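You operate a simulated robot arm through the tools that you are given. There is no shell and no other tool. Be economical: measure what you need, move in short steps, check, and stop when the job is done.

You are at the controls of a simulated robot arm. One attempt, no reset.

Task
Disinfect the yellow snorkel in a two-shot bath, then rinse it in fresh water.
Fine: soak till the lamp lights; drain, refill to the line, water and rinse drain valves closed; snorkel back in the ribbed tray.

It is judged by the outcome, as a careful person would: the job done as asked, and still so three seconds after it is handed in. It fails if anything else is knocked over, pushed out of place, dropped, spilled or broken.

Robot
A 7-joint arm with a two-finger parallel gripper on a trunk, on a base that drives. Base frame: it is fixed to the floor where the robot stands at the start and does not move with it; the origin is under the middle of the robot, x ahead of it, y to its left, z up. Readings come in cm, degrees, newtons and seconds.
With the tool pointing down near the work surface it reaches from about 30 to 72 cm from the robot's upright axis, wherever it stands. Its first joint turns from -166.0 to 166.0 degrees. Places, roughly: buoy air valve [40, 110, 90]; gear drier button [30, 100, 70]; gear drier switch [30, 110, 80]; green plunger [60, 0, 100]; inflate button [40, 120, 90]; reel switch [30, 0, 70]; ribbed tray [50, 70, 90]; rinse drain valve [40, 10, 90]; rinse tank [60, 30, 70]; tank lamp [80, 20, 90]; vent knob [50, 100, 90]; water valve [40, 50, 90]; yellow reel [30, -20, 70]. Payload 1.57 kg.
The tool frame sits at the grasp point between the pads (the TCP): z along the fingers, y along the line on which they close. The tips reach 3 cm beyond it. The gripper opens to 8 cm. The fingers are 1.7 cm wide and 1.2 cm thick; the gripper's body (4 by 8.2 cm) begins 8 cm behind the TCP.
Orientation is that of the tool frame in the base frame, as a unit quaternion [x, y, z, w]. With the fingers straight down and closing along the base's y, the tool's x points along the base's -x, its y along +y and its z along -z.

Tools
- The arm moves only by the tool jog_arm. Its argument "plan" is one flat list of numbers, 7 for each row, row after row: the shift along the tool's x, y, z in units of 400 mm (1.0 is 400 mm), then the turn, a rotation vector about the tool's x, y, z in units of 60 degrees (1.0 is 60 degrees), then the gripper command, from -1 (shut) to 1 (fully open), values between in proportion. In form: [x, y, z, ax, ay, az, gripper, x, y, z, ax, ay, az, gripper, ...]. A call has 1 to 8 rows; each row is the pose to reach, as a shift and turn from the pose commanded when the call began, along the tool's axes at that moment. A call with a number of a shift or a turn outside -1 to 1 is refused whole. A row lasts 0.2 s, in which the tool goes at most 5 cm and 8.6 degrees; a call with a longer step from one row to the next is refused whole, and so is a gripper value outside its range. Where a pose cannot be reached the arm comes as near as it can. A force on the tool above 40 N (or 10 N above the force at the start of the call, whichever is more), or a blocked arm, ends the call early, and 0.2 s more pass. The fingers move at their own pace (about 7.2 cm/s each) and stop on an object; they squeeze with about 23 N. The grip force told is the motor's: it shows also when the fingers shut on nothing. Time passes only in rows, and 0.2 s behind the last, so rows that repeat a pose let the fingers close. The reply holds the time, the measured pose of the TCP, the force on the tool along the base axes, the opening and the grip force, in the units named above and with some noise, with the torque about the TCP (base axes, N m) and any sound that the robot's microphone picked up, and new pictures: "pictures" is both (left out), scene, wrist or none.
- Cameras (640 x 400 px; columns grow to the right, rows downward): "scene" is now at [-0.68, 16.49, 155.75]; the picture's right is [0.33, -0.95, 0.00], its down [-0.70, -0.24, -0.68] and it looks along [0.64, 0.22, -0.74] (base axes); focal length 225 px, centre (320, 200). "wrist" rides on the gripper at [7.2, -0.7, -12.2] in the tool frame; the picture's right is [0.09, 1.00, 0.00], its down [-0.84, 0.08, -0.54] and it looks along [-0.54, 0.05, 0.84] (tool axes); focal length 238 px, centre (320, 200). There is no depth. A picture from a camera that has moved, and an enlarged one, comes with that camera's place and axes in the base frame and with its lens.
- slide_trunk(by): slides the trunk up (or, below 0, down) by that many cm; the arm and the scene camera ride with it, the base frame stays. It gives what a move gives, with no picture.
- base_move(legs): drives the robot by 1 to 6 legs, each [ahead, left, turn to the left] in cm, cm and degrees, along the robot's own axes; the way and the turn of a leg run together, so that a leg with both is an arc; at most 150 cm and 180 degrees a leg. The arm and the cameras ride along, it lands a little off, and it stops where it bumps. It gives what a move gives, and a new picture of the scene camera.
- turn_head(pan, tilt): turns the head with the scene camera to pan (to the left, within 86 degrees either way) and tilt (down, from -29 to 69), counted from straight ahead of the robot. It gives what a move gives, and a new picture of the scene camera.
- close_up(camera, box): a new picture of the part [left, top, right, bottom] of that camera's present view, enlarged. No time passes.
- finish_job(): hands the job in; it is judged then, once.

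Work in short steps. Places have to be worked out from the pictures, the camera data and where the tool is seen: move nearer, look again, correct. Check each grasp and each placing, and mend what went wrong. You have 120 turns and 260 pictures in all, those below and enlarged ones among them. Open the gripper and draw the arm clear of the work before you hand the job in, unless the task says otherwise; then end with one line.

The tools are called after ">>>" as a command line: name --argument value ..., lists and objects as JSON in quotes. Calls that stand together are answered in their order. jog_arm: Moves the arm, as the interface text tells. Its arguments: {"type":"object","properties":{"plan":{"type":"array","items":{"type":"number"}},"pictures":{"type":"string","enum":["both","scene","wrist","none"]}},"required":["plan"]} The other tools are called the same way: slide_trunk (by) slides the trunk up or down; base_move (legs) drives the base; turn_head (pan, tilt) turns the head that bears the scene camera; close_up (camera, box) takes an enlarged picture of a part of a camera's view; finish_job () hands the job in.

At the start:

```text
t: 0.0
tcp_pos: [33.8, 22.81, 129.31]
orientation: [0.0, 1.0, 0.001, 0.0]
ft_force: [0.4, -0.3, 0.3]
ft_torque: [-0.02, 0.04, 0.0]
gripper_width: 8.0
finger_force: 0.1
trunk travel left (down, up): [-37.5, 10.5]
robot x, y, heading: [0.1, 0.17, -0.0]
head pan, tilt: [19.0, 47.5]
```

scene: 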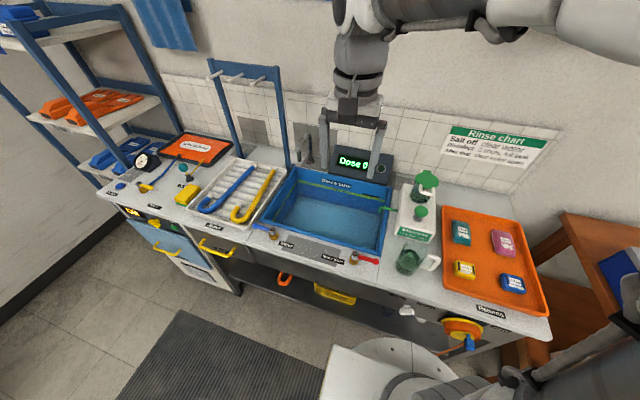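
wrist: 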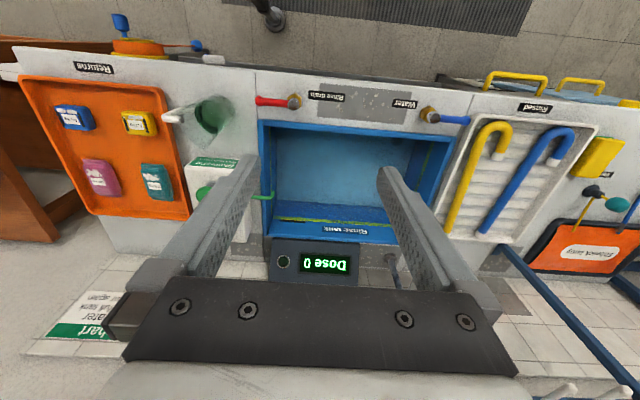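

I'll look closer at the tank area and the tray before moving.

>>> close_up --camera "scene" --box '[240, 140, 460, 280]'

>>> close_up --camera "scene" --box '[100, 120, 300, 260]'

>>> close_up --camera "wrist" --box '[160, 60, 480, 280]'

>>> close_up --camera "scene" --box '[420, 110, 580, 210]'

```text
2.86 times, centred on (350, 210) of scene
camera zoom: at [-0.68, 16.49, 155.75], right [0.33, -0.95, 0.0], down [-0.7, -0.24, -0.68], along [0.64, 0.22, -0.74], focal length 642 px, centre (234, 171)
```

zoom: 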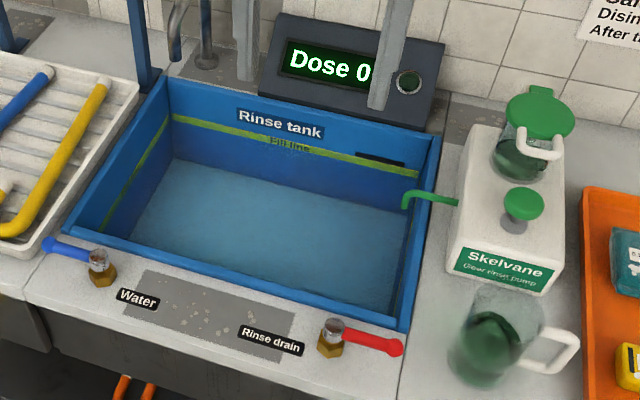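

```text
2.86 times, centred on (200, 190) of scene
camera zoom: at [-0.68, 16.49, 155.75], right [0.33, -0.95, 0.0], down [-0.7, -0.24, -0.68], along [0.64, 0.22, -0.74], focal length 642 px, centre (663, 229)
```

zoom: 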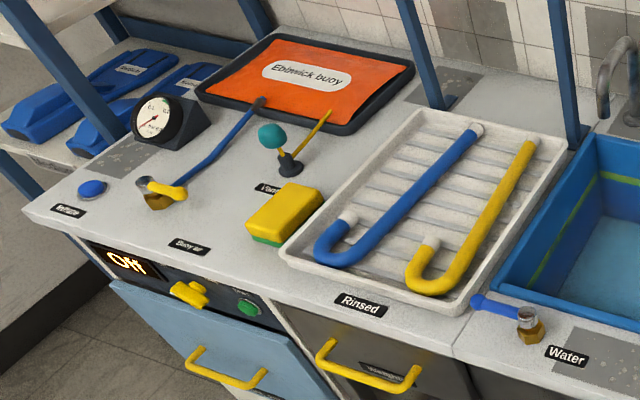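

```text
1.82 times, centred on (320, 170) of wrist
camera zoom: at [26.67, 22.04, 141.44], right [-0.09, 1.0, 0.0], down [0.84, 0.08, 0.54], along [0.54, 0.05, -0.84], focal length 433 px, centre (320, 254)
```

zoom: 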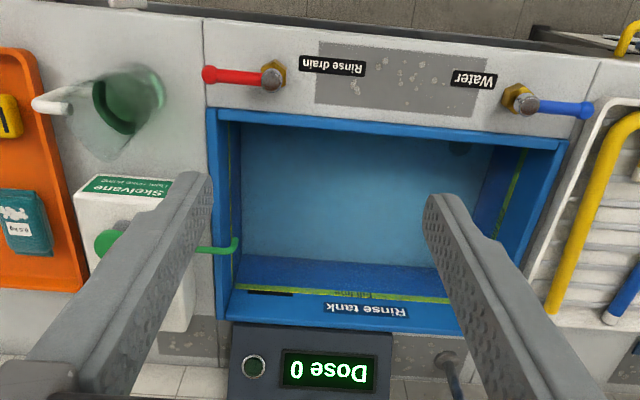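

```text
4.00 times, centred on (500, 160) of scene
camera zoom: at [-0.68, 16.49, 155.75], right [0.33, -0.95, 0.0], down [-0.7, -0.24, -0.68], along [0.64, 0.22, -0.74], focal length 899 px, centre (-400, 360)
```

zoom: 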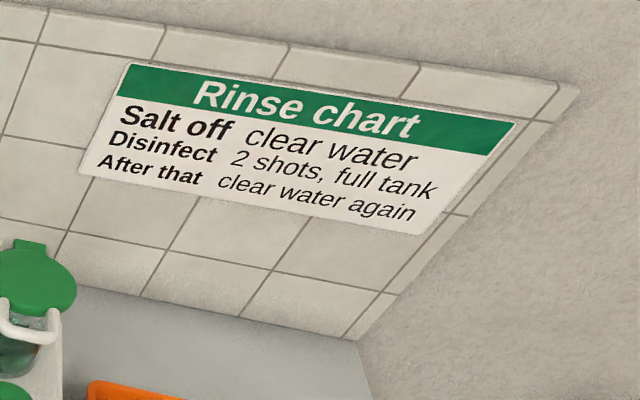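

The chart says: full tank, 2 shots, then clear water. I'll strafe left about 26 cm so tray, tank, valves and plunger are all within reach.

>>> base_move --legs '[[0, 26, 0]]'

>>> turn_head --pan 0 --tilt 50

>>> close_up --camera "wrist" --box '[0, 0, 640, 400]'

```text
t: 2.5
tcp_pos: [33.65, 48.23, 129.24]
orientation: [-0.001, 1.0, 0.0, 0.0]
ft_force: [-0.1, -0.1, -0.8]
ft_torque: [-0.01, 0.01, -0.03]
gripper_width: 7.97
finger_force: 0.0
trunk travel left (down, up): [-37.5, 10.5]
robot x, y, heading: [0.1, 25.42, 0.3]
head pan, tilt: [19.0, 47.5]
camera scene: at [-0.75, 41.98, 155.75], right [0.33, -0.94, 0.0], down [-0.7, -0.24, -0.68], along [0.64, 0.22, -0.74], focal length 225 px, centre (320, 200)
```

scene: 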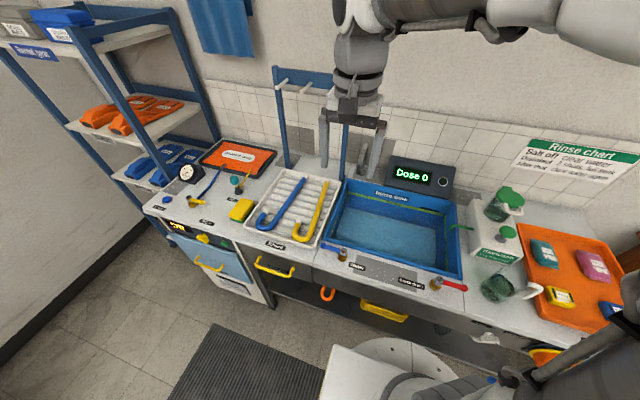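

```text
t: 3.3
tcp_pos: [33.57, 48.3, 129.24]
orientation: [-0.001, 1.0, -0.001, 0.0]
ft_force: [1.0, -0.1, -0.5]
ft_torque: [0.0, 0.01, -0.03]
gripper_width: 8.0
finger_force: 0.1
trunk travel left (down, up): [-37.5, 10.5]
robot x, y, heading: [-0.12, 25.37, 0.4]
head pan, tilt: [0.0, 50.0]
camera scene: at [-0.53, 39.39, 155.41], right [0.0, -1.0, 0.0], down [-0.77, 0.0, -0.64], along [0.64, 0.0, -0.77], focal length 225 px, centre (320, 200)
```

scene: 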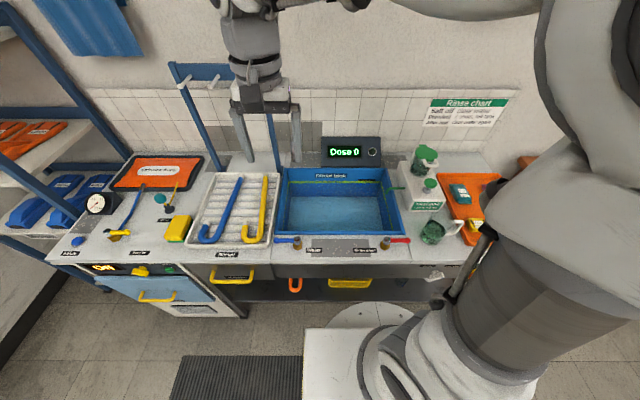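

```text
1.00 times, centred on (320, 200) of wrist (not enlarged: the box is as wide or as high as the picture)
camera zoom: at [26.58, 47.58, 141.45], right [-0.09, 1.0, 0.0], down [0.84, 0.08, 0.54], along [0.54, 0.05, -0.84], focal length 238 px, centre (320, 200)
```

zoom: 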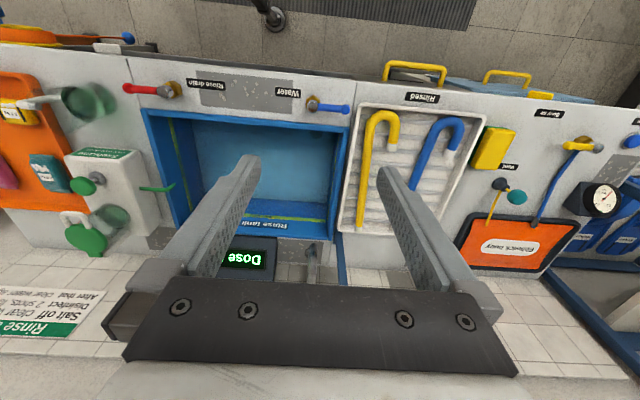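

Fresh view from straight on; I'll enlarge the tank and tray to measure them.

>>> close_up --camera "scene" --box '[260, 130, 460, 255]'

>>> close_up --camera "scene" --box '[180, 150, 320, 255]'

```text
3.20 times, centred on (360, 192) of scene
camera zoom: at [-0.53, 39.39, 155.41], right [0.0, -1.0, 0.0], down [-0.77, 0.0, -0.64], along [0.64, 0.0, -0.77], focal length 720 px, centre (192, 224)
```

zoom: 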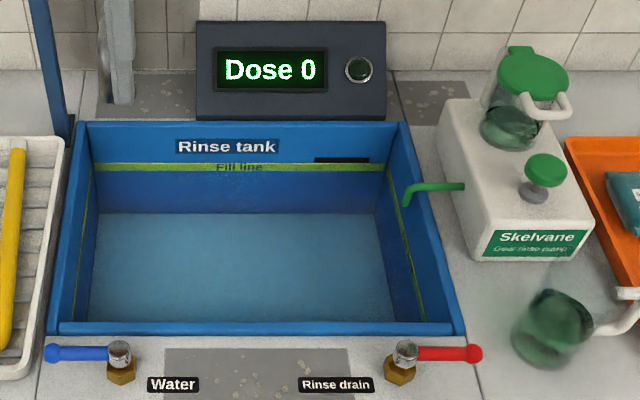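

```text
3.81 times, centred on (250, 202) of scene
camera zoom: at [-0.53, 39.39, 155.41], right [0.0, -1.0, 0.0], down [-0.77, 0.0, -0.64], along [0.64, 0.0, -0.77], focal length 857 px, centre (587, 190)
```

zoom: 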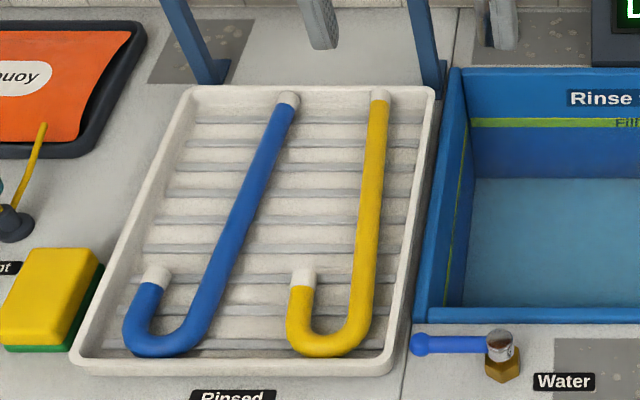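

The tank floor is at about z 74 and the fill line at about 84; it looks empty. I'll bring the wrist over the blue water handle, turning the gripper so it closes along x.

>>> jog_arm --plan '[-0.013, 0.011, 0.083, 0, 0, 0.125, 0.5, -0.026, 0.022, 0.166, 0, 0, 0.25, 0.5, -0.039, 0.034, 0.25, 0, 0, 0.375, 0.5, -0.052, 0.045, 0.333, 0, 0, 0.5, 0.5, -0.065, 0.056, 0.416, 0, 0, 0.625, 0.5, -0.0775, 0.0675, 0.5, 0, 0, 0.75, 0.5]' --pictures "wrist"

>>> jog_arm --plan '[0, 0, 0, 0, 0, 0.125, 0.5, 0, 0, 0, 0, 0, 0.25, 0.5, 0, 0, 0, 0, 0, 0.375, 0.5, 0, 0, 0, 0, 0, 0.5, 0.5, 0, 0, 0, 0, 0, 0.625, 0.5, 0, 0, 0, 0, 0, 0.75, 0.5]'

```text
t: 4.7
tcp_pos: [36.74, 50.81, 109.06]
orientation: [0.382, 0.924, 0.0, 0.0]
ft_force: [-0.6, 0.0, 0.2]
ft_torque: [-0.03, 0.0, 0.03]
gripper_width: 6.0
finger_force: 0.1
trunk travel left (down, up): [-37.5, 10.5]
robot x, y, heading: [0.18, 25.71, -0.0]
head pan, tilt: [0.0, 50.0]
camera wrist: at [31.25, 55.41, 121.31], right [0.64, 0.77, 0.0], down [0.65, -0.54, 0.54], along [0.42, -0.35, -0.84], focal length 238 px, centre (320, 200)
```

wrist: 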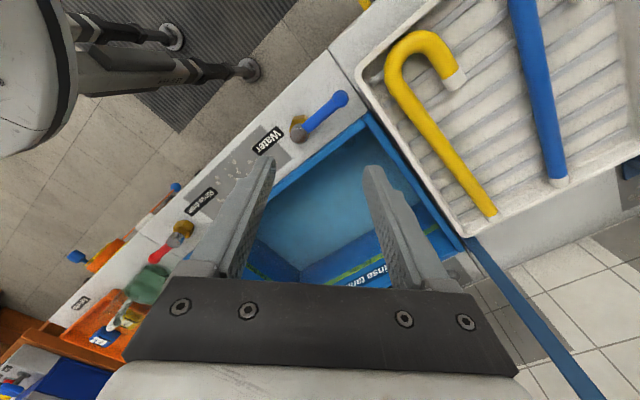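

```text
t: 6.1
tcp_pos: [36.75, 51.04, 109.3]
orientation: [0.707, 0.708, 0.0, 0.0]
ft_force: [-0.5, -0.1, 0.1]
ft_torque: [0.0, -0.01, 0.0]
gripper_width: 6.0
finger_force: 0.0
trunk travel left (down, up): [-37.5, 10.5]
robot x, y, heading: [0.33, 25.37, 0.1]
head pan, tilt: [0.0, 50.0]
camera scene: at [-0.54, 39.39, 155.41], right [0.0, -1.0, 0.0], down [-0.77, 0.0, -0.64], along [0.64, 0.0, -0.77], focal length 225 px, centre (320, 200)
camera wrist: at [36.18, 58.15, 121.41], right [1.0, 0.09, 0.0], down [0.08, -0.84, 0.54], along [0.05, -0.54, -0.84], focal length 238 px, centre (320, 200)
```

scene: 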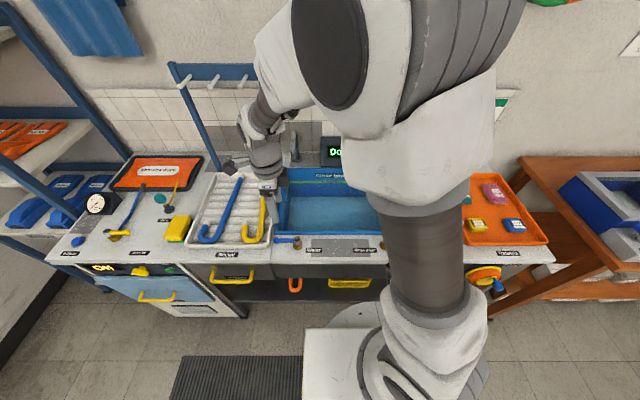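
wrist: 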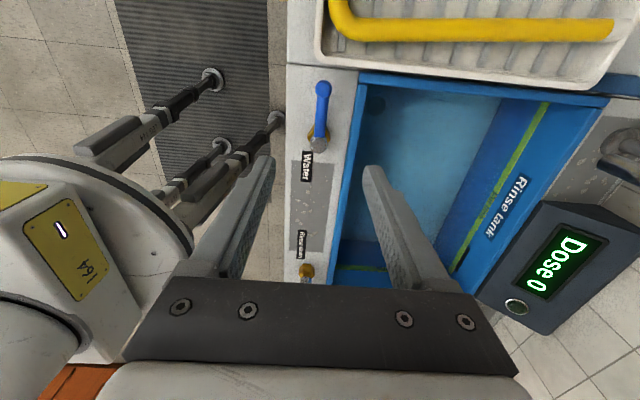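

Triangulation puts the blue handle at x≈36.8, y 47–54, z≈90 and the rim at about 87.5. I'll descend to straddle the handle near its end.

>>> jog_arm --plan '[0.01, 0, 0.1, 0, 0, 0, -0.2, 0.02, 0, 0.2, 0, 0, 0, -0.2, 0.0365, 0, 0.3, 0, 0, 0, -0.2, 0.0365, 0.002, 0.38, 0, 0, 0, -0.2, 0.0365, 0.002, 0.45, 0, 0, 0, -0.2]'

```text
t: 7.3
tcp_pos: [37.22, 52.55, 91.12]
orientation: [0.706, 0.708, 0.001, 0.0]
ft_force: [-0.3, 0.9, -0.4]
ft_torque: [0.01, -0.02, 0.0]
gripper_width: 3.22
finger_force: 0.1
trunk travel left (down, up): [-37.5, 10.5]
robot x, y, heading: [0.25, 25.26, 0.2]
head pan, tilt: [0.0, 50.0]
camera scene: at [-0.53, 39.39, 155.42], right [0.0, -1.0, 0.0], down [-0.77, 0.0, -0.64], along [0.64, 0.0, -0.77], focal length 225 px, centre (320, 200)
camera wrist: at [36.54, 59.59, 103.36], right [1.0, 0.09, 0.0], down [0.08, -0.84, 0.54], along [0.05, -0.54, -0.84], focal length 238 px, centre (320, 200)
```

scene: 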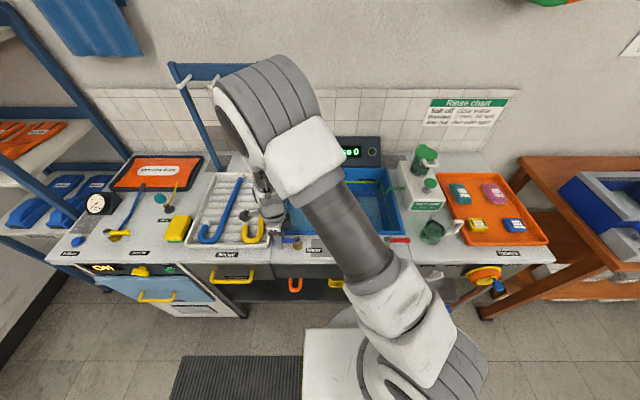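
wrist: 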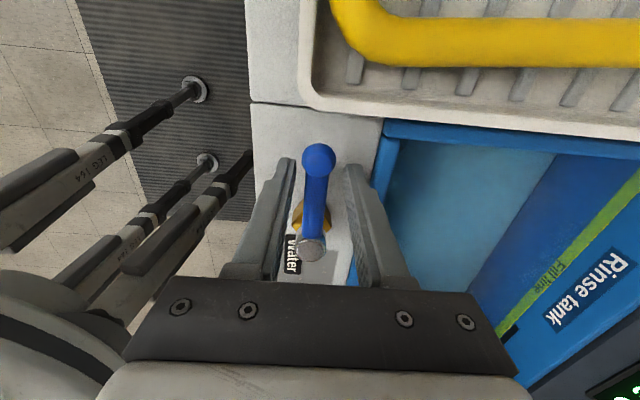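

The handle is between the fingers. I'll sweep it 45° toward the counter front, around its pivot at (36.9, 46.9).

>>> jog_arm --plan '[-0.0012, -0.0183, 0, 0, 0, -0.125, -0.4, -0.0048, -0.0362, 0, 0, 0, -0.25, -0.4, -0.0107, -0.0536, 0, 0, 0, -0.375, -0.4, -0.0188, -0.07, 0, 0, 0, -0.5, -0.4, -0.0289, -0.0852, 0, 0, 0, -0.625, -0.4, -0.041, -0.099, 0, 0, 0, -0.75, -0.4]'

```text
t: 8.7
tcp_pos: [32.93, 50.87, 91.23]
orientation: [0.38, 0.925, 0.0, 0.0]
ft_force: [0.3, 0.5, 0.2]
ft_torque: [0.04, 0.0, 0.01]
gripper_width: 2.47
finger_force: 1.1
trunk travel left (down, up): [-37.5, 10.5]
robot x, y, heading: [-0.7, 25.12, 0.1]
head pan, tilt: [0.0, 50.0]
camera scene: at [-0.53, 39.39, 155.41], right [0.0, -1.0, 0.0], down [-0.77, 0.0, -0.64], along [0.64, 0.0, -0.77], focal length 225 px, centre (320, 200)
camera wrist: at [27.37, 55.33, 103.45], right [0.64, 0.77, 0.0], down [0.65, -0.53, 0.54], along [0.42, -0.34, -0.84], focal length 238 px, centre (320, 200)
```

scene: 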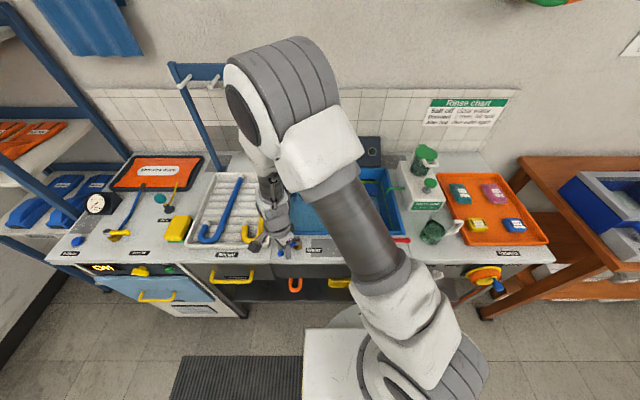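
wrist: 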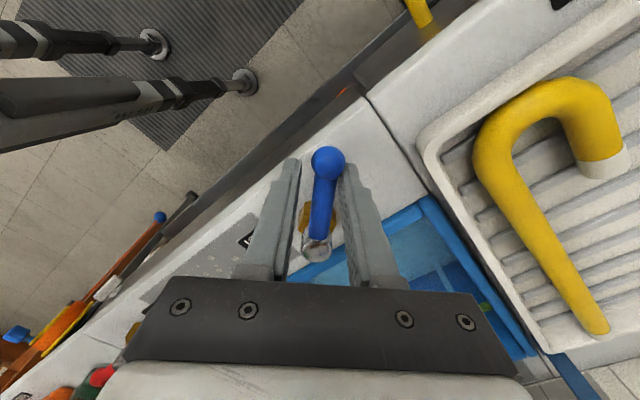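

It turns freely that way. I'll continue the same arc for the other 45°.

>>> jog_arm --plan '[-0.0012, -0.0183, 0, 0, 0, -0.125, -0.4, -0.0048, -0.0362, 0, 0, 0, -0.25, -0.4, -0.0107, -0.0536, 0, 0, 0, -0.375, -0.4, -0.0188, -0.07, 0, 0, 0, -0.5, -0.4, -0.0289, -0.0852, 0, 0, 0, -0.625, -0.4, -0.041, -0.099, 0, 0, 0, -0.75, -0.4]'

>>> turn_head --pan 5 --tilt 50

```text
t: 10.1
tcp_pos: [31.42, 47.18, 91.31]
orientation: [-0.002, 1.0, 0.001, 0.002]
ft_force: [5.9, 13.9, -3.4]
ft_torque: [0.11, -0.11, -0.23]
gripper_width: 3.55
finger_force: 6.5
trunk travel left (down, up): [-37.5, 10.5]
robot x, y, heading: [-0.12, 25.72, 0.0]
head pan, tilt: [0.0, 50.0]
camera scene: at [-0.47, 39.53, 155.39], right [0.0, -1.0, 0.0], down [-0.77, 0.0, -0.64], along [0.64, 0.0, -0.77], focal length 225 px, centre (320, 200)
camera wrist: at [24.27, 46.41, 103.41], right [-0.1, 1.0, 0.0], down [0.83, 0.08, 0.55], along [0.54, 0.06, -0.84], focal length 238 px, centre (320, 200)
```

scene: 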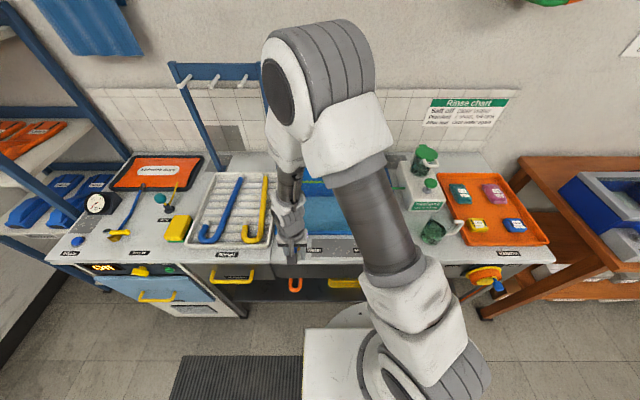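
wrist: 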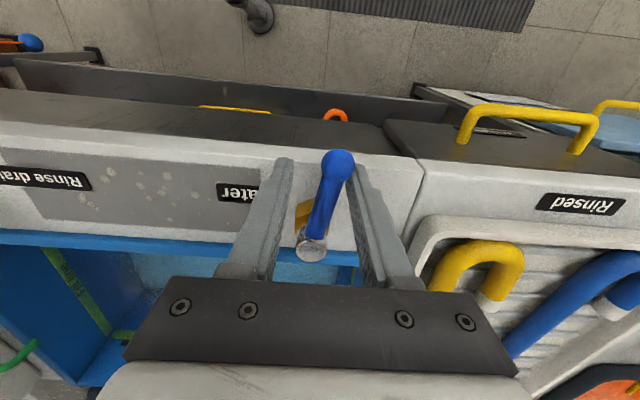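

```text
t: 10.8
tcp_pos: [31.29, 47.01, 91.2]
orientation: [-0.001, 1.0, 0.001, 0.0]
ft_force: [7.6, 16.3, 1.9]
ft_torque: [0.21, -0.09, -0.29]
gripper_width: 3.82
finger_force: 8.0
trunk travel left (down, up): [-37.5, 10.5]
robot x, y, heading: [-0.02, 25.44, -0.0]
head pan, tilt: [5.0, 50.0]
camera scene: at [-0.5, 40.19, 155.4], right [0.09, -1.0, 0.0], down [-0.76, -0.07, -0.64], along [0.64, 0.06, -0.77], focal length 225 px, centre (320, 200)
```

scene: 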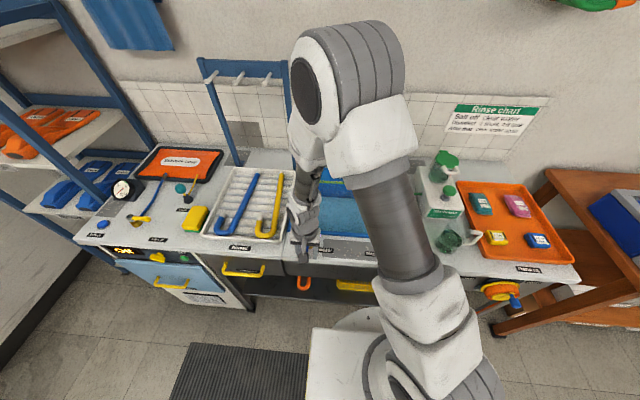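

The handle reached its stop (force rose). I'll relax, lift clear and see whether water runs.

>>> jog_arm --plan '[0, 0.02, 0, 0, 0, 0, -0.1, 0, 0.02, -0.1, 0, 0, 0, 0.2, 0, 0.02, -0.2, 0, 0, 0, 0.2, 0.0, 0.02, -0.3, 0, 0, 0, 0.2, 0, 0.02, -0.4, 0, 0, 0, 0.2]'

>>> close_up --camera "wrist" --box '[0, 60, 480, 360]'

```text
t: 12.0
tcp_pos: [31.19, 47.49, 107.36]
orientation: [-0.001, 1.0, 0.0, -0.001]
ft_force: [-0.6, 1.0, -0.2]
ft_torque: [0.0, -0.02, -0.01]
gripper_width: 4.77
finger_force: 0.1
trunk travel left (down, up): [-37.5, 10.5]
robot x, y, heading: [-0.37, 25.23, 0.2]
head pan, tilt: [5.0, 50.0]
camera scene: at [-0.57, 40.06, 155.41], right [0.09, -1.0, 0.0], down [-0.76, -0.07, -0.64], along [0.64, 0.06, -0.77], focal length 225 px, centre (320, 200)
camera wrist: at [24.14, 46.71, 119.49], right [-0.09, 1.0, 0.0], down [0.84, 0.08, 0.54], along [0.54, 0.05, -0.84], focal length 238 px, centre (320, 200)
```

scene: 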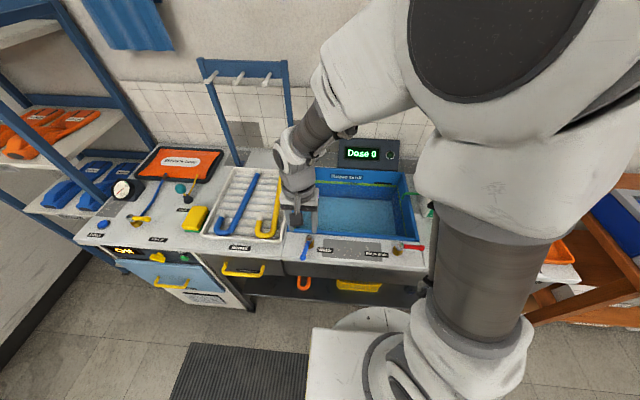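
wrist: 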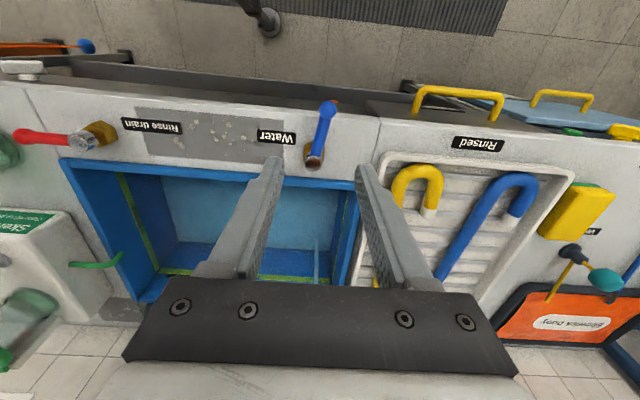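

```text
1.33 times, centred on (240, 210) of wrist
camera zoom: at [24.14, 46.71, 119.49], right [-0.09, 1.0, 0.0], down [0.84, 0.08, 0.54], along [0.54, 0.05, -0.84], focal length 318 px, centre (427, 187)
```

zoom: 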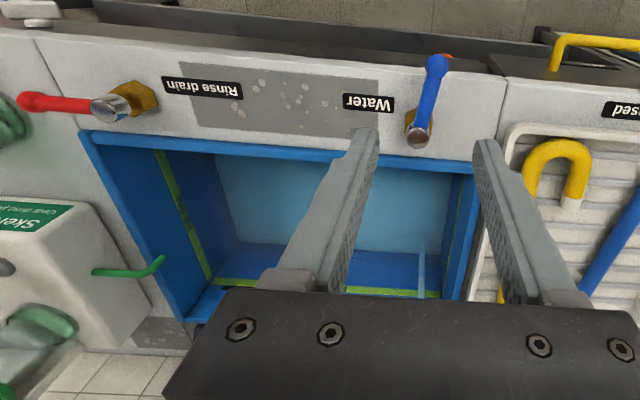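

Water is running from the tap, so handle-forward = open and the drain is presumably closed. I'll check the level as time passes.

>>> jog_arm --plan '[0, 0, 0, 0, 0, 0, 0.2, 0, 0, 0, 0, 0, 0, 0.2, 0, 0, 0, 0, 0, 0, 0.2, 0, 0, 0, 0, 0, 0, 0.2, 0, 0, 0, 0, 0, 0, 0.2, 0, 0, 0, 0, 0, 0, 0.2, 0, 0, 0, 0, 0, 0, 0.2, 0, 0, 0, 0, 0, 0, 0.2]' --pictures "none"

>>> close_up --camera "scene" --box '[280, 140, 440, 260]'

```text
t: 13.8
tcp_pos: [31.29, 47.5, 107.33]
orientation: [-0.001, 1.0, 0.0, 0.0]
ft_force: [0.3, 0.0, -0.4]
ft_torque: [0.01, -0.03, -0.01]
gripper_width: 4.8
finger_force: 0.1
trunk travel left (down, up): [-37.5, 10.5]
robot x, y, heading: [0.05, 25.35, 0.2]
head pan, tilt: [5.0, 50.0]
```

```text
3.33 times, centred on (360, 200) of scene
camera zoom: at [-0.57, 40.06, 155.41], right [0.09, -1.0, 0.0], down [-0.76, -0.07, -0.64], along [0.64, 0.06, -0.77], focal length 750 px, centre (187, 200)
```

zoom: 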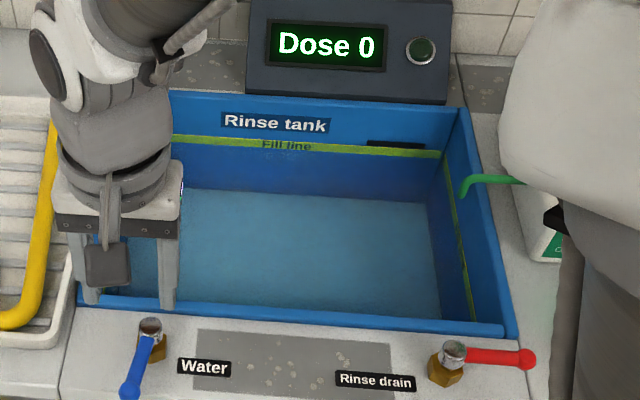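

The floor/back-wall boundary is at row ~190–205, the line at ~140–155. I'll wait and compare.

>>> jog_arm --plan '[0, 0, 0, 0, 0, 0, 0.2, 0, 0, 0, 0, 0, 0, 0.2, 0, 0, 0, 0, 0, 0, 0.2, 0, 0, 0, 0, 0, 0, 0.2, 0, 0, 0, 0, 0, 0, 0.2, 0, 0, 0, 0, 0, 0, 0.2, 0, 0, 0, 0, 0, 0, 0.2, 0, 0, 0, 0, 0, 0, 0.2]' --pictures "none"

>>> jog_arm --plan '[0, 0, 0, 0, 0, 0, 0.2, 0, 0, 0, 0, 0, 0, 0.2, 0, 0, 0, 0, 0, 0, 0.2, 0, 0, 0, 0, 0, 0, 0.2, 0, 0, 0, 0, 0, 0, 0.2, 0, 0, 0, 0, 0, 0, 0.2, 0, 0, 0, 0, 0, 0, 0.2, 0, 0, 0, 0, 0, 0, 0.2]' --pictures "none"

>>> close_up --camera "scene" --box '[280, 140, 440, 260]'

```text
t: 15.6
tcp_pos: [31.3, 47.49, 107.36]
orientation: [-0.001, 1.0, 0.0, 0.0]
ft_force: [0.4, -1.2, -0.9]
ft_torque: [-0.04, -0.03, -0.01]
gripper_width: 4.82
finger_force: 0.0
trunk travel left (down, up): [-37.5, 10.5]
robot x, y, heading: [0.19, 25.62, -0.1]
head pan, tilt: [5.0, 50.0]
```

```text
t: 17.4
tcp_pos: [31.28, 47.52, 107.26]
orientation: [-0.001, 1.0, 0.001, 0.0]
ft_force: [0.5, -0.3, 0.0]
ft_torque: [0.0, -0.03, 0.0]
gripper_width: 4.81
finger_force: 0.2
trunk travel left (down, up): [-37.5, 10.5]
robot x, y, heading: [0.01, 25.52, 0.1]
head pan, tilt: [5.0, 50.0]
```

```text
3.33 times, centred on (360, 200) of scene
camera zoom: at [-0.57, 40.06, 155.41], right [0.09, -1.0, 0.0], down [-0.76, -0.07, -0.64], along [0.64, 0.06, -0.77], focal length 750 px, centre (187, 200)
```

zoom: 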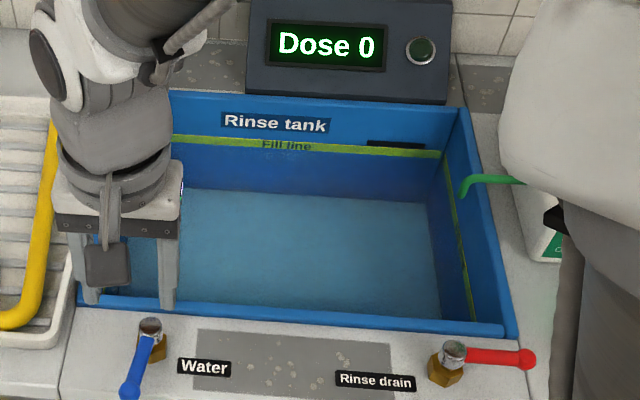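

No visible change in level; I'll check the wrist view for a stream and the drain opening.

>>> close_up --camera "wrist" --box '[100, 130, 380, 305]'

>>> jog_arm --plan '[-0.1, -0.02, 0, 0, 0, 0, 1, -0.2, -0.04, 0, 0, 0, 0, 1, -0.2, -0.04, -0.1, 0, 0, 0, 1]' --pictures "wrist"

```text
2.29 times, centred on (240, 218) of wrist
camera zoom: at [24.17, 46.73, 119.46], right [-0.09, 1.0, 0.0], down [0.84, 0.08, 0.54], along [0.54, 0.05, -0.84], focal length 545 px, centre (503, 160)
```

zoom: 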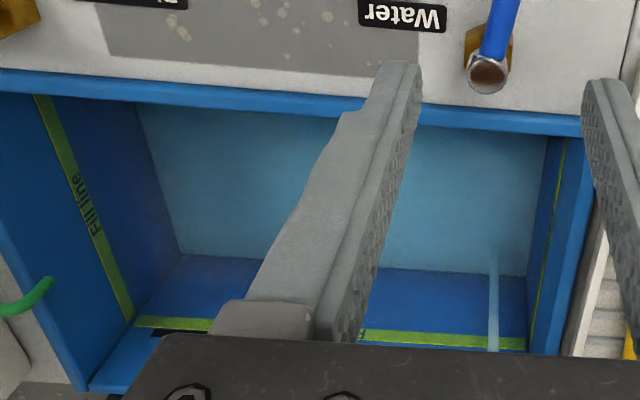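

```text
t: 18.2
tcp_pos: [39.22, 46.0, 111.4]
orientation: [-0.002, 1.0, 0.0, 0.0]
ft_force: [0.7, 0.4, 0.0]
ft_torque: [0.02, -0.01, 0.02]
gripper_width: 8.01
finger_force: 0.1
trunk travel left (down, up): [-37.5, 10.5]
robot x, y, heading: [-0.12, 25.45, 0.1]
head pan, tilt: [5.0, 50.0]
camera wrist: at [32.02, 45.4, 123.57], right [-0.09, 1.0, 0.0], down [0.84, 0.08, 0.54], along [0.54, 0.05, -0.84], focal length 238 px, centre (320, 200)
```

wrist: 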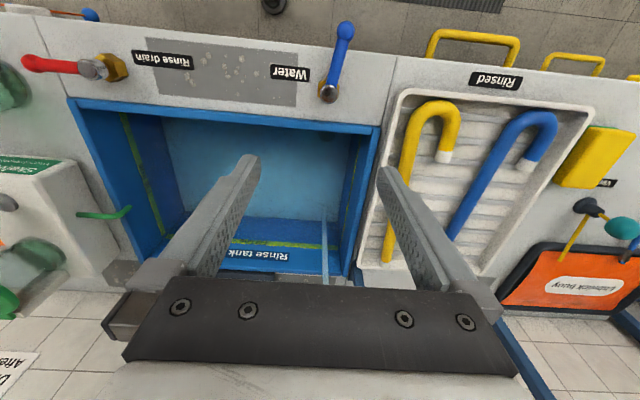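

No rise in 7 s despite the stream, so the drain is probably open. I'll go to the red handle, turning the gripper the mirrored way.

>>> jog_arm --plan '[0.0075, -0.106, 0.01, 0, 0, -0.1125, 0.2, 0.015, -0.2125, 0.02, 0, 0, -0.225, 0.2, 0.0225, -0.319, 0.03, 0, 0, -0.3375, 0.2, 0.03, -0.425, 0.04, 0, 0, -0.45, 0.2, 0.0375, -0.531, 0.05, 0, 0, -0.5625, 0.2, 0.045, -0.6375, 0.06, 0, 0, -0.675, 0.2, 0.0525, -0.744, 0.07, 0, 0, -0.7875, 0.2, 0.06, -0.85, 0.08, 0, 0, -0.9, 0.2]' --pictures "none"

>>> jog_arm --plan '[0, 0, 0, 0, 0, -0.12, 0.2, 0, 0, 0, 0, 0, -0.24, 0.2, 0, 0, 0, 0, 0, -0.36, 0.2, 0, 0, 0, 0, 0, -0.48, 0.2, 0, 0, 0, 0, 0, -0.6, 0.2]'

```text
t: 20.0
tcp_pos: [36.9, 12.14, 107.91]
orientation: [-0.456, 0.89, 0.0, 0.001]
ft_force: [0.8, 0.3, -0.3]
ft_torque: [-0.04, -0.05, -0.01]
gripper_width: 4.79
finger_force: 0.0
trunk travel left (down, up): [-37.5, 10.5]
robot x, y, heading: [-0.08, 25.45, 0.3]
head pan, tilt: [5.0, 50.0]
```

```text
t: 21.2
tcp_pos: [36.93, 11.99, 108.05]
orientation: [0.709, -0.705, 0.0, 0.0]
ft_force: [1.2, 1.0, -0.2]
ft_torque: [0.02, 0.02, 0.0]
gripper_width: 4.8
finger_force: 0.0
trunk travel left (down, up): [-37.5, 10.5]
robot x, y, heading: [0.02, 25.79, 0.1]
head pan, tilt: [5.0, 50.0]
camera scene: at [-0.57, 40.06, 155.41], right [0.09, -1.0, 0.0], down [-0.76, -0.07, -0.64], along [0.64, 0.06, -0.77], focal length 225 px, centre (320, 200)
camera wrist: at [37.7, 4.8, 120.26], right [-1.0, -0.1, 0.0], down [-0.08, 0.84, 0.54], along [-0.05, 0.54, -0.84], focal length 238 px, centre (320, 200)
```

scene: 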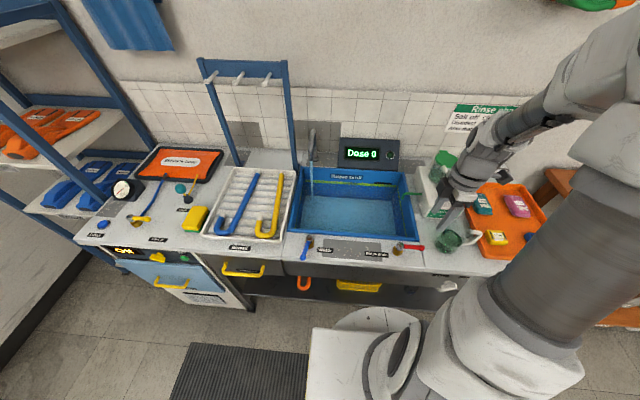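
wrist: 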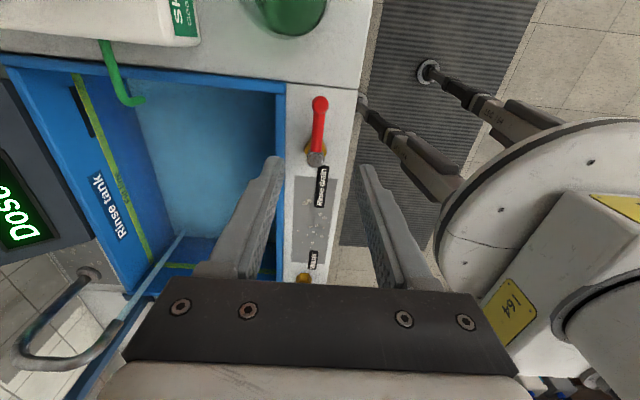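

Let me recheck the level from the scene camera before touching the drain.

>>> close_up --camera "scene" --box '[280, 140, 440, 260]'

>>> close_up --camera "wrist" --box '[60, 40, 380, 240]'

```text
3.33 times, centred on (360, 200) of scene
camera zoom: at [-0.57, 40.06, 155.41], right [0.09, -1.0, 0.0], down [-0.76, -0.07, -0.64], along [0.64, 0.06, -0.77], focal length 750 px, centre (187, 200)
```

zoom: 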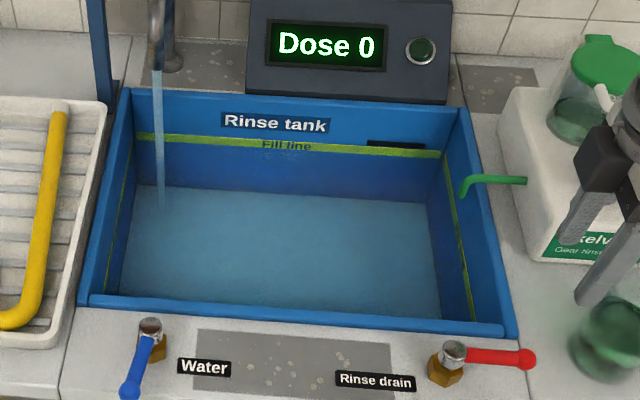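

```text
2.00 times, centred on (220, 140) of wrist
camera zoom: at [37.7, 4.8, 120.26], right [-1.0, -0.1, 0.0], down [-0.08, 0.84, 0.54], along [-0.05, 0.54, -0.84], focal length 477 px, centre (520, 320)
```

zoom: 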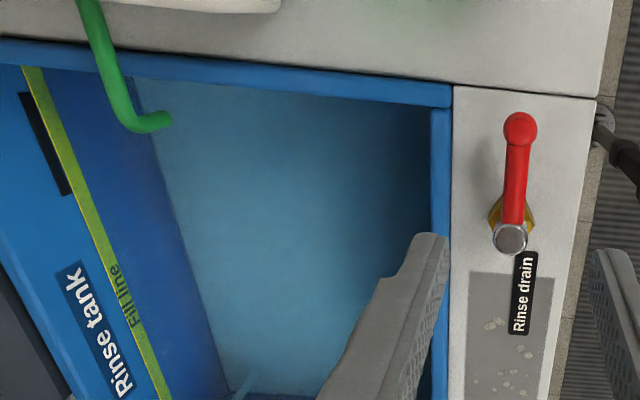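

Possibly a very slight rise. I'll wait several seconds more and compare.

>>> jog_arm --plan '[0, 0, 0, 0, 0, 0, 0.2, 0, 0, 0, 0, 0, 0, 0.2, 0, 0, 0, 0, 0, 0, 0.2, 0, 0, 0, 0, 0, 0, 0.2, 0, 0, 0, 0, 0, 0, 0.2, 0, 0, 0, 0, 0, 0, 0.2, 0, 0, 0, 0, 0, 0, 0.2, 0, 0, 0, 0, 0, 0, 0.2]' --pictures "none"

>>> jog_arm --plan '[0, 0, 0, 0, 0, 0, 0.2, 0, 0, 0, 0, 0, 0, 0.2, 0, 0, 0, 0, 0, 0, 0.2, 0, 0, 0, 0, 0, 0, 0.2, 0, 0, 0, 0, 0, 0, 0.2, 0, 0, 0, 0, 0, 0, 0.2, 0, 0, 0, 0, 0, 0, 0.2, 0, 0, 0, 0, 0, 0, 0.2]' --pictures "none"

>>> jog_arm --plan '[0, 0, 0, 0, 0, 0, 0.2, 0, 0, 0, 0, 0, 0, 0.2, 0, 0, 0, 0, 0, 0, 0.2, 0, 0, 0, 0, 0, 0, 0.2, 0, 0, 0, 0, 0, 0, 0.2, 0, 0, 0, 0, 0, 0, 0.2, 0, 0, 0, 0, 0, 0, 0.2, 0, 0, 0, 0, 0, 0, 0.2]' --pictures "none"

>>> close_up --camera "scene" --box '[280, 140, 440, 260]'

```text
t: 23.0
tcp_pos: [36.9, 12.03, 108.19]
orientation: [0.707, -0.707, 0.0, 0.0]
ft_force: [0.9, -0.5, 0.7]
ft_torque: [-0.02, 0.0, 0.0]
gripper_width: 4.81
finger_force: 0.0
trunk travel left (down, up): [-37.5, 10.5]
robot x, y, heading: [0.01, 25.67, 0.1]
head pan, tilt: [5.0, 50.0]
```

```text
t: 24.8
tcp_pos: [36.89, 12.05, 108.09]
orientation: [0.707, -0.707, 0.0, 0.0]
ft_force: [-0.1, -0.1, 0.1]
ft_torque: [-0.01, -0.01, 0.01]
gripper_width: 4.77
finger_force: 0.1
trunk travel left (down, up): [-37.5, 10.5]
robot x, y, heading: [-0.42, 25.46, 0.4]
head pan, tilt: [5.0, 50.0]
```

```text
t: 26.6
tcp_pos: [36.89, 12.05, 108.14]
orientation: [0.708, -0.706, 0.0, 0.0]
ft_force: [0.0, 0.8, 0.8]
ft_torque: [-0.01, -0.01, 0.01]
gripper_width: 4.78
finger_force: 0.0
trunk travel left (down, up): [-37.5, 10.5]
robot x, y, heading: [-0.12, 25.33, 0.3]
head pan, tilt: [5.0, 50.0]
```

```text
3.33 times, centred on (360, 200) of scene
camera zoom: at [-0.57, 40.06, 155.41], right [0.09, -1.0, 0.0], down [-0.76, -0.07, -0.64], along [0.64, 0.06, -0.77], focal length 750 px, centre (187, 200)
```

zoom: 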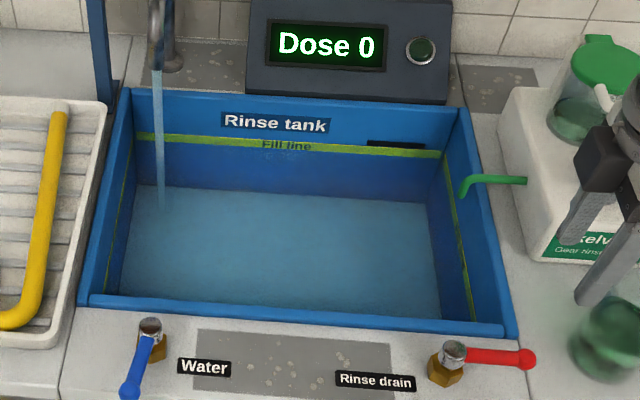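

No change in 5 s with water running: the drain is open. Descending to straddle the red handle.

>>> jog_arm --plan '[0, 0, 0.1, 0, 0, 0, -0.2, 0, -0.007, 0.2, 0, 0, 0, -0.2, -0.004, -0.0075, 0.3, 0, 0, 0, -0.2, -0.004, -0.0075, 0.38, 0, 0, 0, -0.2, -0.004, -0.0075, 0.425, 0, 0, 0, -0.2]' --pictures "wrist"

```text
t: 27.8
tcp_pos: [37.24, 12.35, 90.99]
orientation: [0.708, -0.706, 0.001, -0.001]
ft_force: [-1.1, 0.4, -0.3]
ft_torque: [0.0, 0.02, -0.02]
gripper_width: 3.19
finger_force: 0.0
trunk travel left (down, up): [-37.5, 10.5]
robot x, y, heading: [-0.39, 25.46, 0.0]
head pan, tilt: [5.0, 50.0]
camera wrist: at [37.94, 5.09, 103.19], right [-1.0, -0.09, 0.0], down [-0.08, 0.84, 0.54], along [-0.05, 0.54, -0.84], focal length 238 px, centre (320, 200)
```

wrist: 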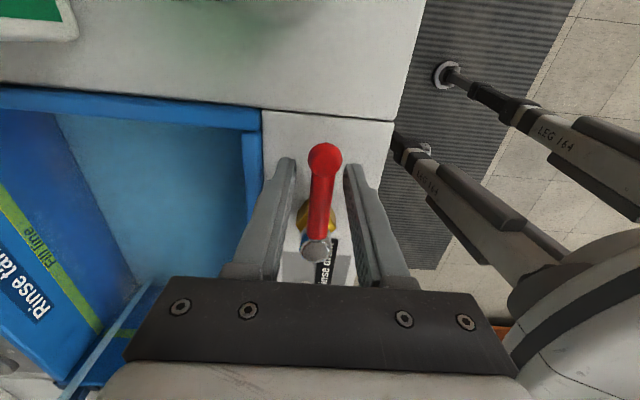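

Straddled. I'll sweep it toward the counter front; a hard stop will show as force.

>>> jog_arm --plan '[-0.0012, 0.0183, 0, 0, 0, 0.125, -0.4, -0.0048, 0.0362, 0, 0, 0, 0.25, -0.4, -0.0107, 0.0536, 0, 0, 0, 0.375, -0.4, -0.0188, 0.07, 0, 0, 0, 0.5, -0.4, -0.0289, 0.0852, 0, 0, 0, 0.625, -0.4, -0.041, 0.099, 0, 0, 0, 0.75, -0.4]' --pictures "wrist"

```text
t: 29.2
tcp_pos: [33.39, 13.96, 91.11]
orientation: [-0.383, 0.924, 0.0, 0.0]
ft_force: [1.1, -0.6, 0.3]
ft_torque: [0.02, 0.03, 0.03]
gripper_width: 2.48
finger_force: 0.1
trunk travel left (down, up): [-37.5, 10.5]
robot x, y, heading: [-0.1, 25.53, -0.2]
head pan, tilt: [5.0, 50.0]
camera wrist: at [28.8, 8.31, 103.23], right [-0.77, 0.64, 0.0], down [0.54, 0.65, 0.54], along [0.35, 0.42, -0.84], focal length 238 px, centre (320, 200)
```

wrist: 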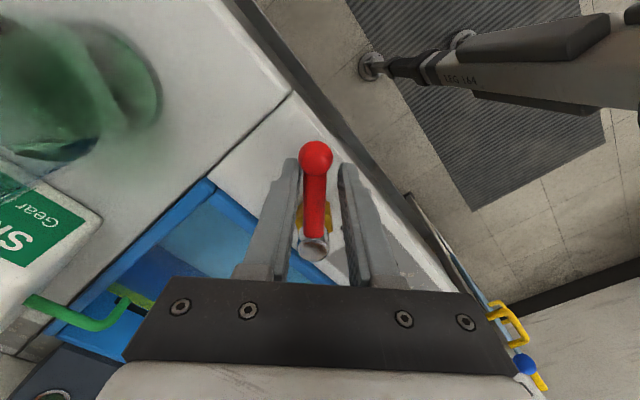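

It turns freely; continuing to the stop.

>>> jog_arm --plan '[-0.0012, 0.0183, 0, 0, 0, 0.125, -0.4, -0.0048, 0.0362, 0, 0, 0, 0.25, -0.4, -0.0107, 0.0536, 0, 0, 0, 0.375, -0.4, -0.0188, 0.07, 0, 0, 0, 0.5, -0.4, -0.0289, 0.0852, 0, 0, 0, 0.625, -0.4, -0.041, 0.099, 0, 0, 0, 0.75, -0.4]' --pictures "wrist"

>>> close_up --camera "scene" --box '[280, 140, 440, 260]'

```text
t: 30.6
tcp_pos: [31.79, 17.56, 91.1]
orientation: [0.0, 1.0, -0.002, 0.002]
ft_force: [7.1, -13.4, -0.6]
ft_torque: [-0.15, -0.08, 0.23]
gripper_width: 3.63
finger_force: 7.0
trunk travel left (down, up): [-37.5, 10.5]
robot x, y, heading: [0.22, 25.35, 0.3]
head pan, tilt: [5.0, 50.0]
camera wrist: at [24.67, 16.87, 103.3], right [-0.09, 1.0, 0.0], down [0.83, 0.08, 0.55], along [0.54, 0.05, -0.84], focal length 238 px, centre (320, 200)
```

wrist: 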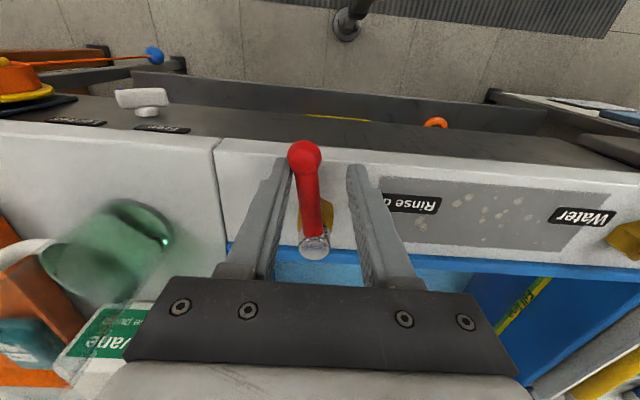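

```text
3.33 times, centred on (360, 200) of scene
camera zoom: at [-0.48, 39.92, 155.42], right [0.09, -1.0, 0.0], down [-0.76, -0.07, -0.64], along [0.64, 0.06, -0.77], focal length 750 px, centre (187, 200)
```

zoom: 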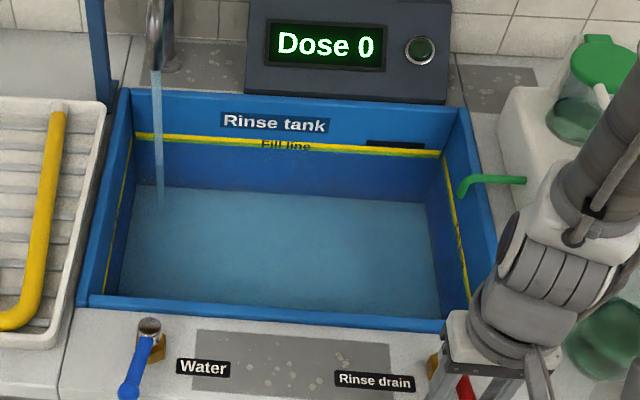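

The fill line changed from green to yellow at its top: the tank was full all along and I have just opened the drain. I'll turn the red handle straight back.

>>> jog_arm --plan '[-0.0012, -0.0183, 0, 0, 0, -0.125, -0.4, -0.0048, -0.0362, 0, 0, 0, -0.25, -0.4, -0.0107, -0.0536, 0, 0, 0, -0.375, -0.4, -0.0188, -0.07, 0, 0, 0, -0.5, -0.4, -0.0289, -0.0852, 0, 0, 0, -0.625, -0.4, -0.041, -0.099, 0, 0, 0, -0.75, -0.4]' --pictures "none"

>>> jog_arm --plan '[-0.0012, -0.0183, 0, 0, 0, -0.125, -0.4, -0.0048, -0.0362, 0, 0, 0, -0.25, -0.4, -0.0107, -0.0536, 0, 0, 0, -0.375, -0.4, -0.0188, -0.07, 0, 0, 0, -0.5, -0.4, -0.0289, -0.0852, 0, 0, 0, -0.625, -0.4, -0.041, -0.102, 0, 0, 0, -0.75, -0.4]' --pictures "wrist"

>>> close_up --camera "scene" --box '[280, 140, 440, 260]'

```text
t: 32.0
tcp_pos: [33.39, 13.83, 91.1]
orientation: [-0.386, 0.923, 0.0, 0.0]
ft_force: [-0.5, 0.2, -0.3]
ft_torque: [0.02, 0.0, -0.01]
gripper_width: 2.43
finger_force: 0.6
trunk travel left (down, up): [-37.5, 10.5]
robot x, y, heading: [0.07, 25.44, -0.0]
head pan, tilt: [5.0, 50.0]
```

```text
t: 33.4
tcp_pos: [37.38, 12.05, 91.1]
orientation: [0.709, -0.705, 0.0, 0.0]
ft_force: [-0.8, 0.0, 0.2]
ft_torque: [0.01, 0.02, 0.0]
gripper_width: 2.46
finger_force: 0.2
trunk travel left (down, up): [-37.5, 10.5]
robot x, y, heading: [0.16, 25.44, 0.2]
head pan, tilt: [5.0, 50.0]
camera wrist: at [38.15, 4.96, 103.21], right [-1.0, -0.1, 0.0], down [-0.08, 0.84, 0.54], along [-0.05, 0.54, -0.84], focal length 238 px, centre (320, 200)
```

wrist: 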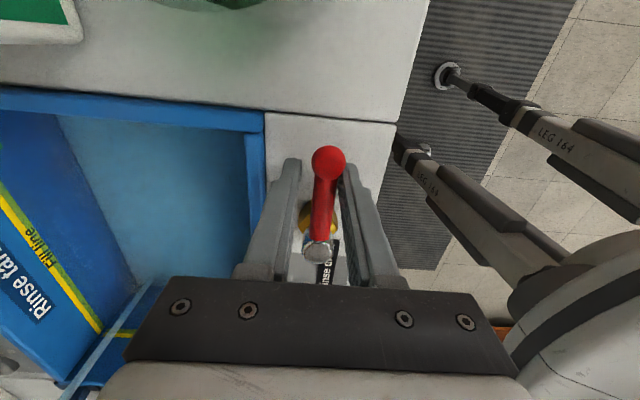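

```text
3.33 times, centred on (360, 200) of scene
camera zoom: at [-0.57, 40.06, 155.41], right [0.09, -1.0, 0.0], down [-0.76, -0.07, -0.64], along [0.64, 0.06, -0.77], focal length 750 px, centre (187, 200)
```

zoom: 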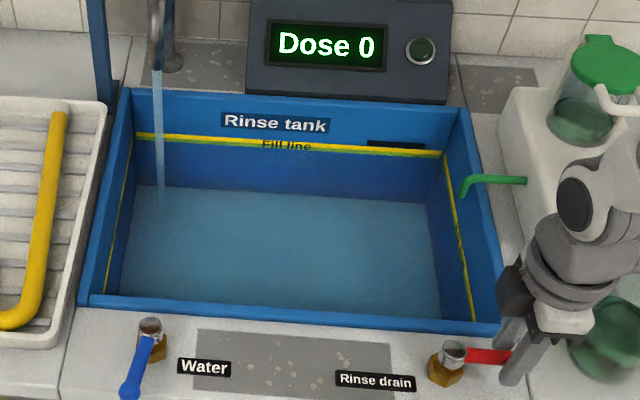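

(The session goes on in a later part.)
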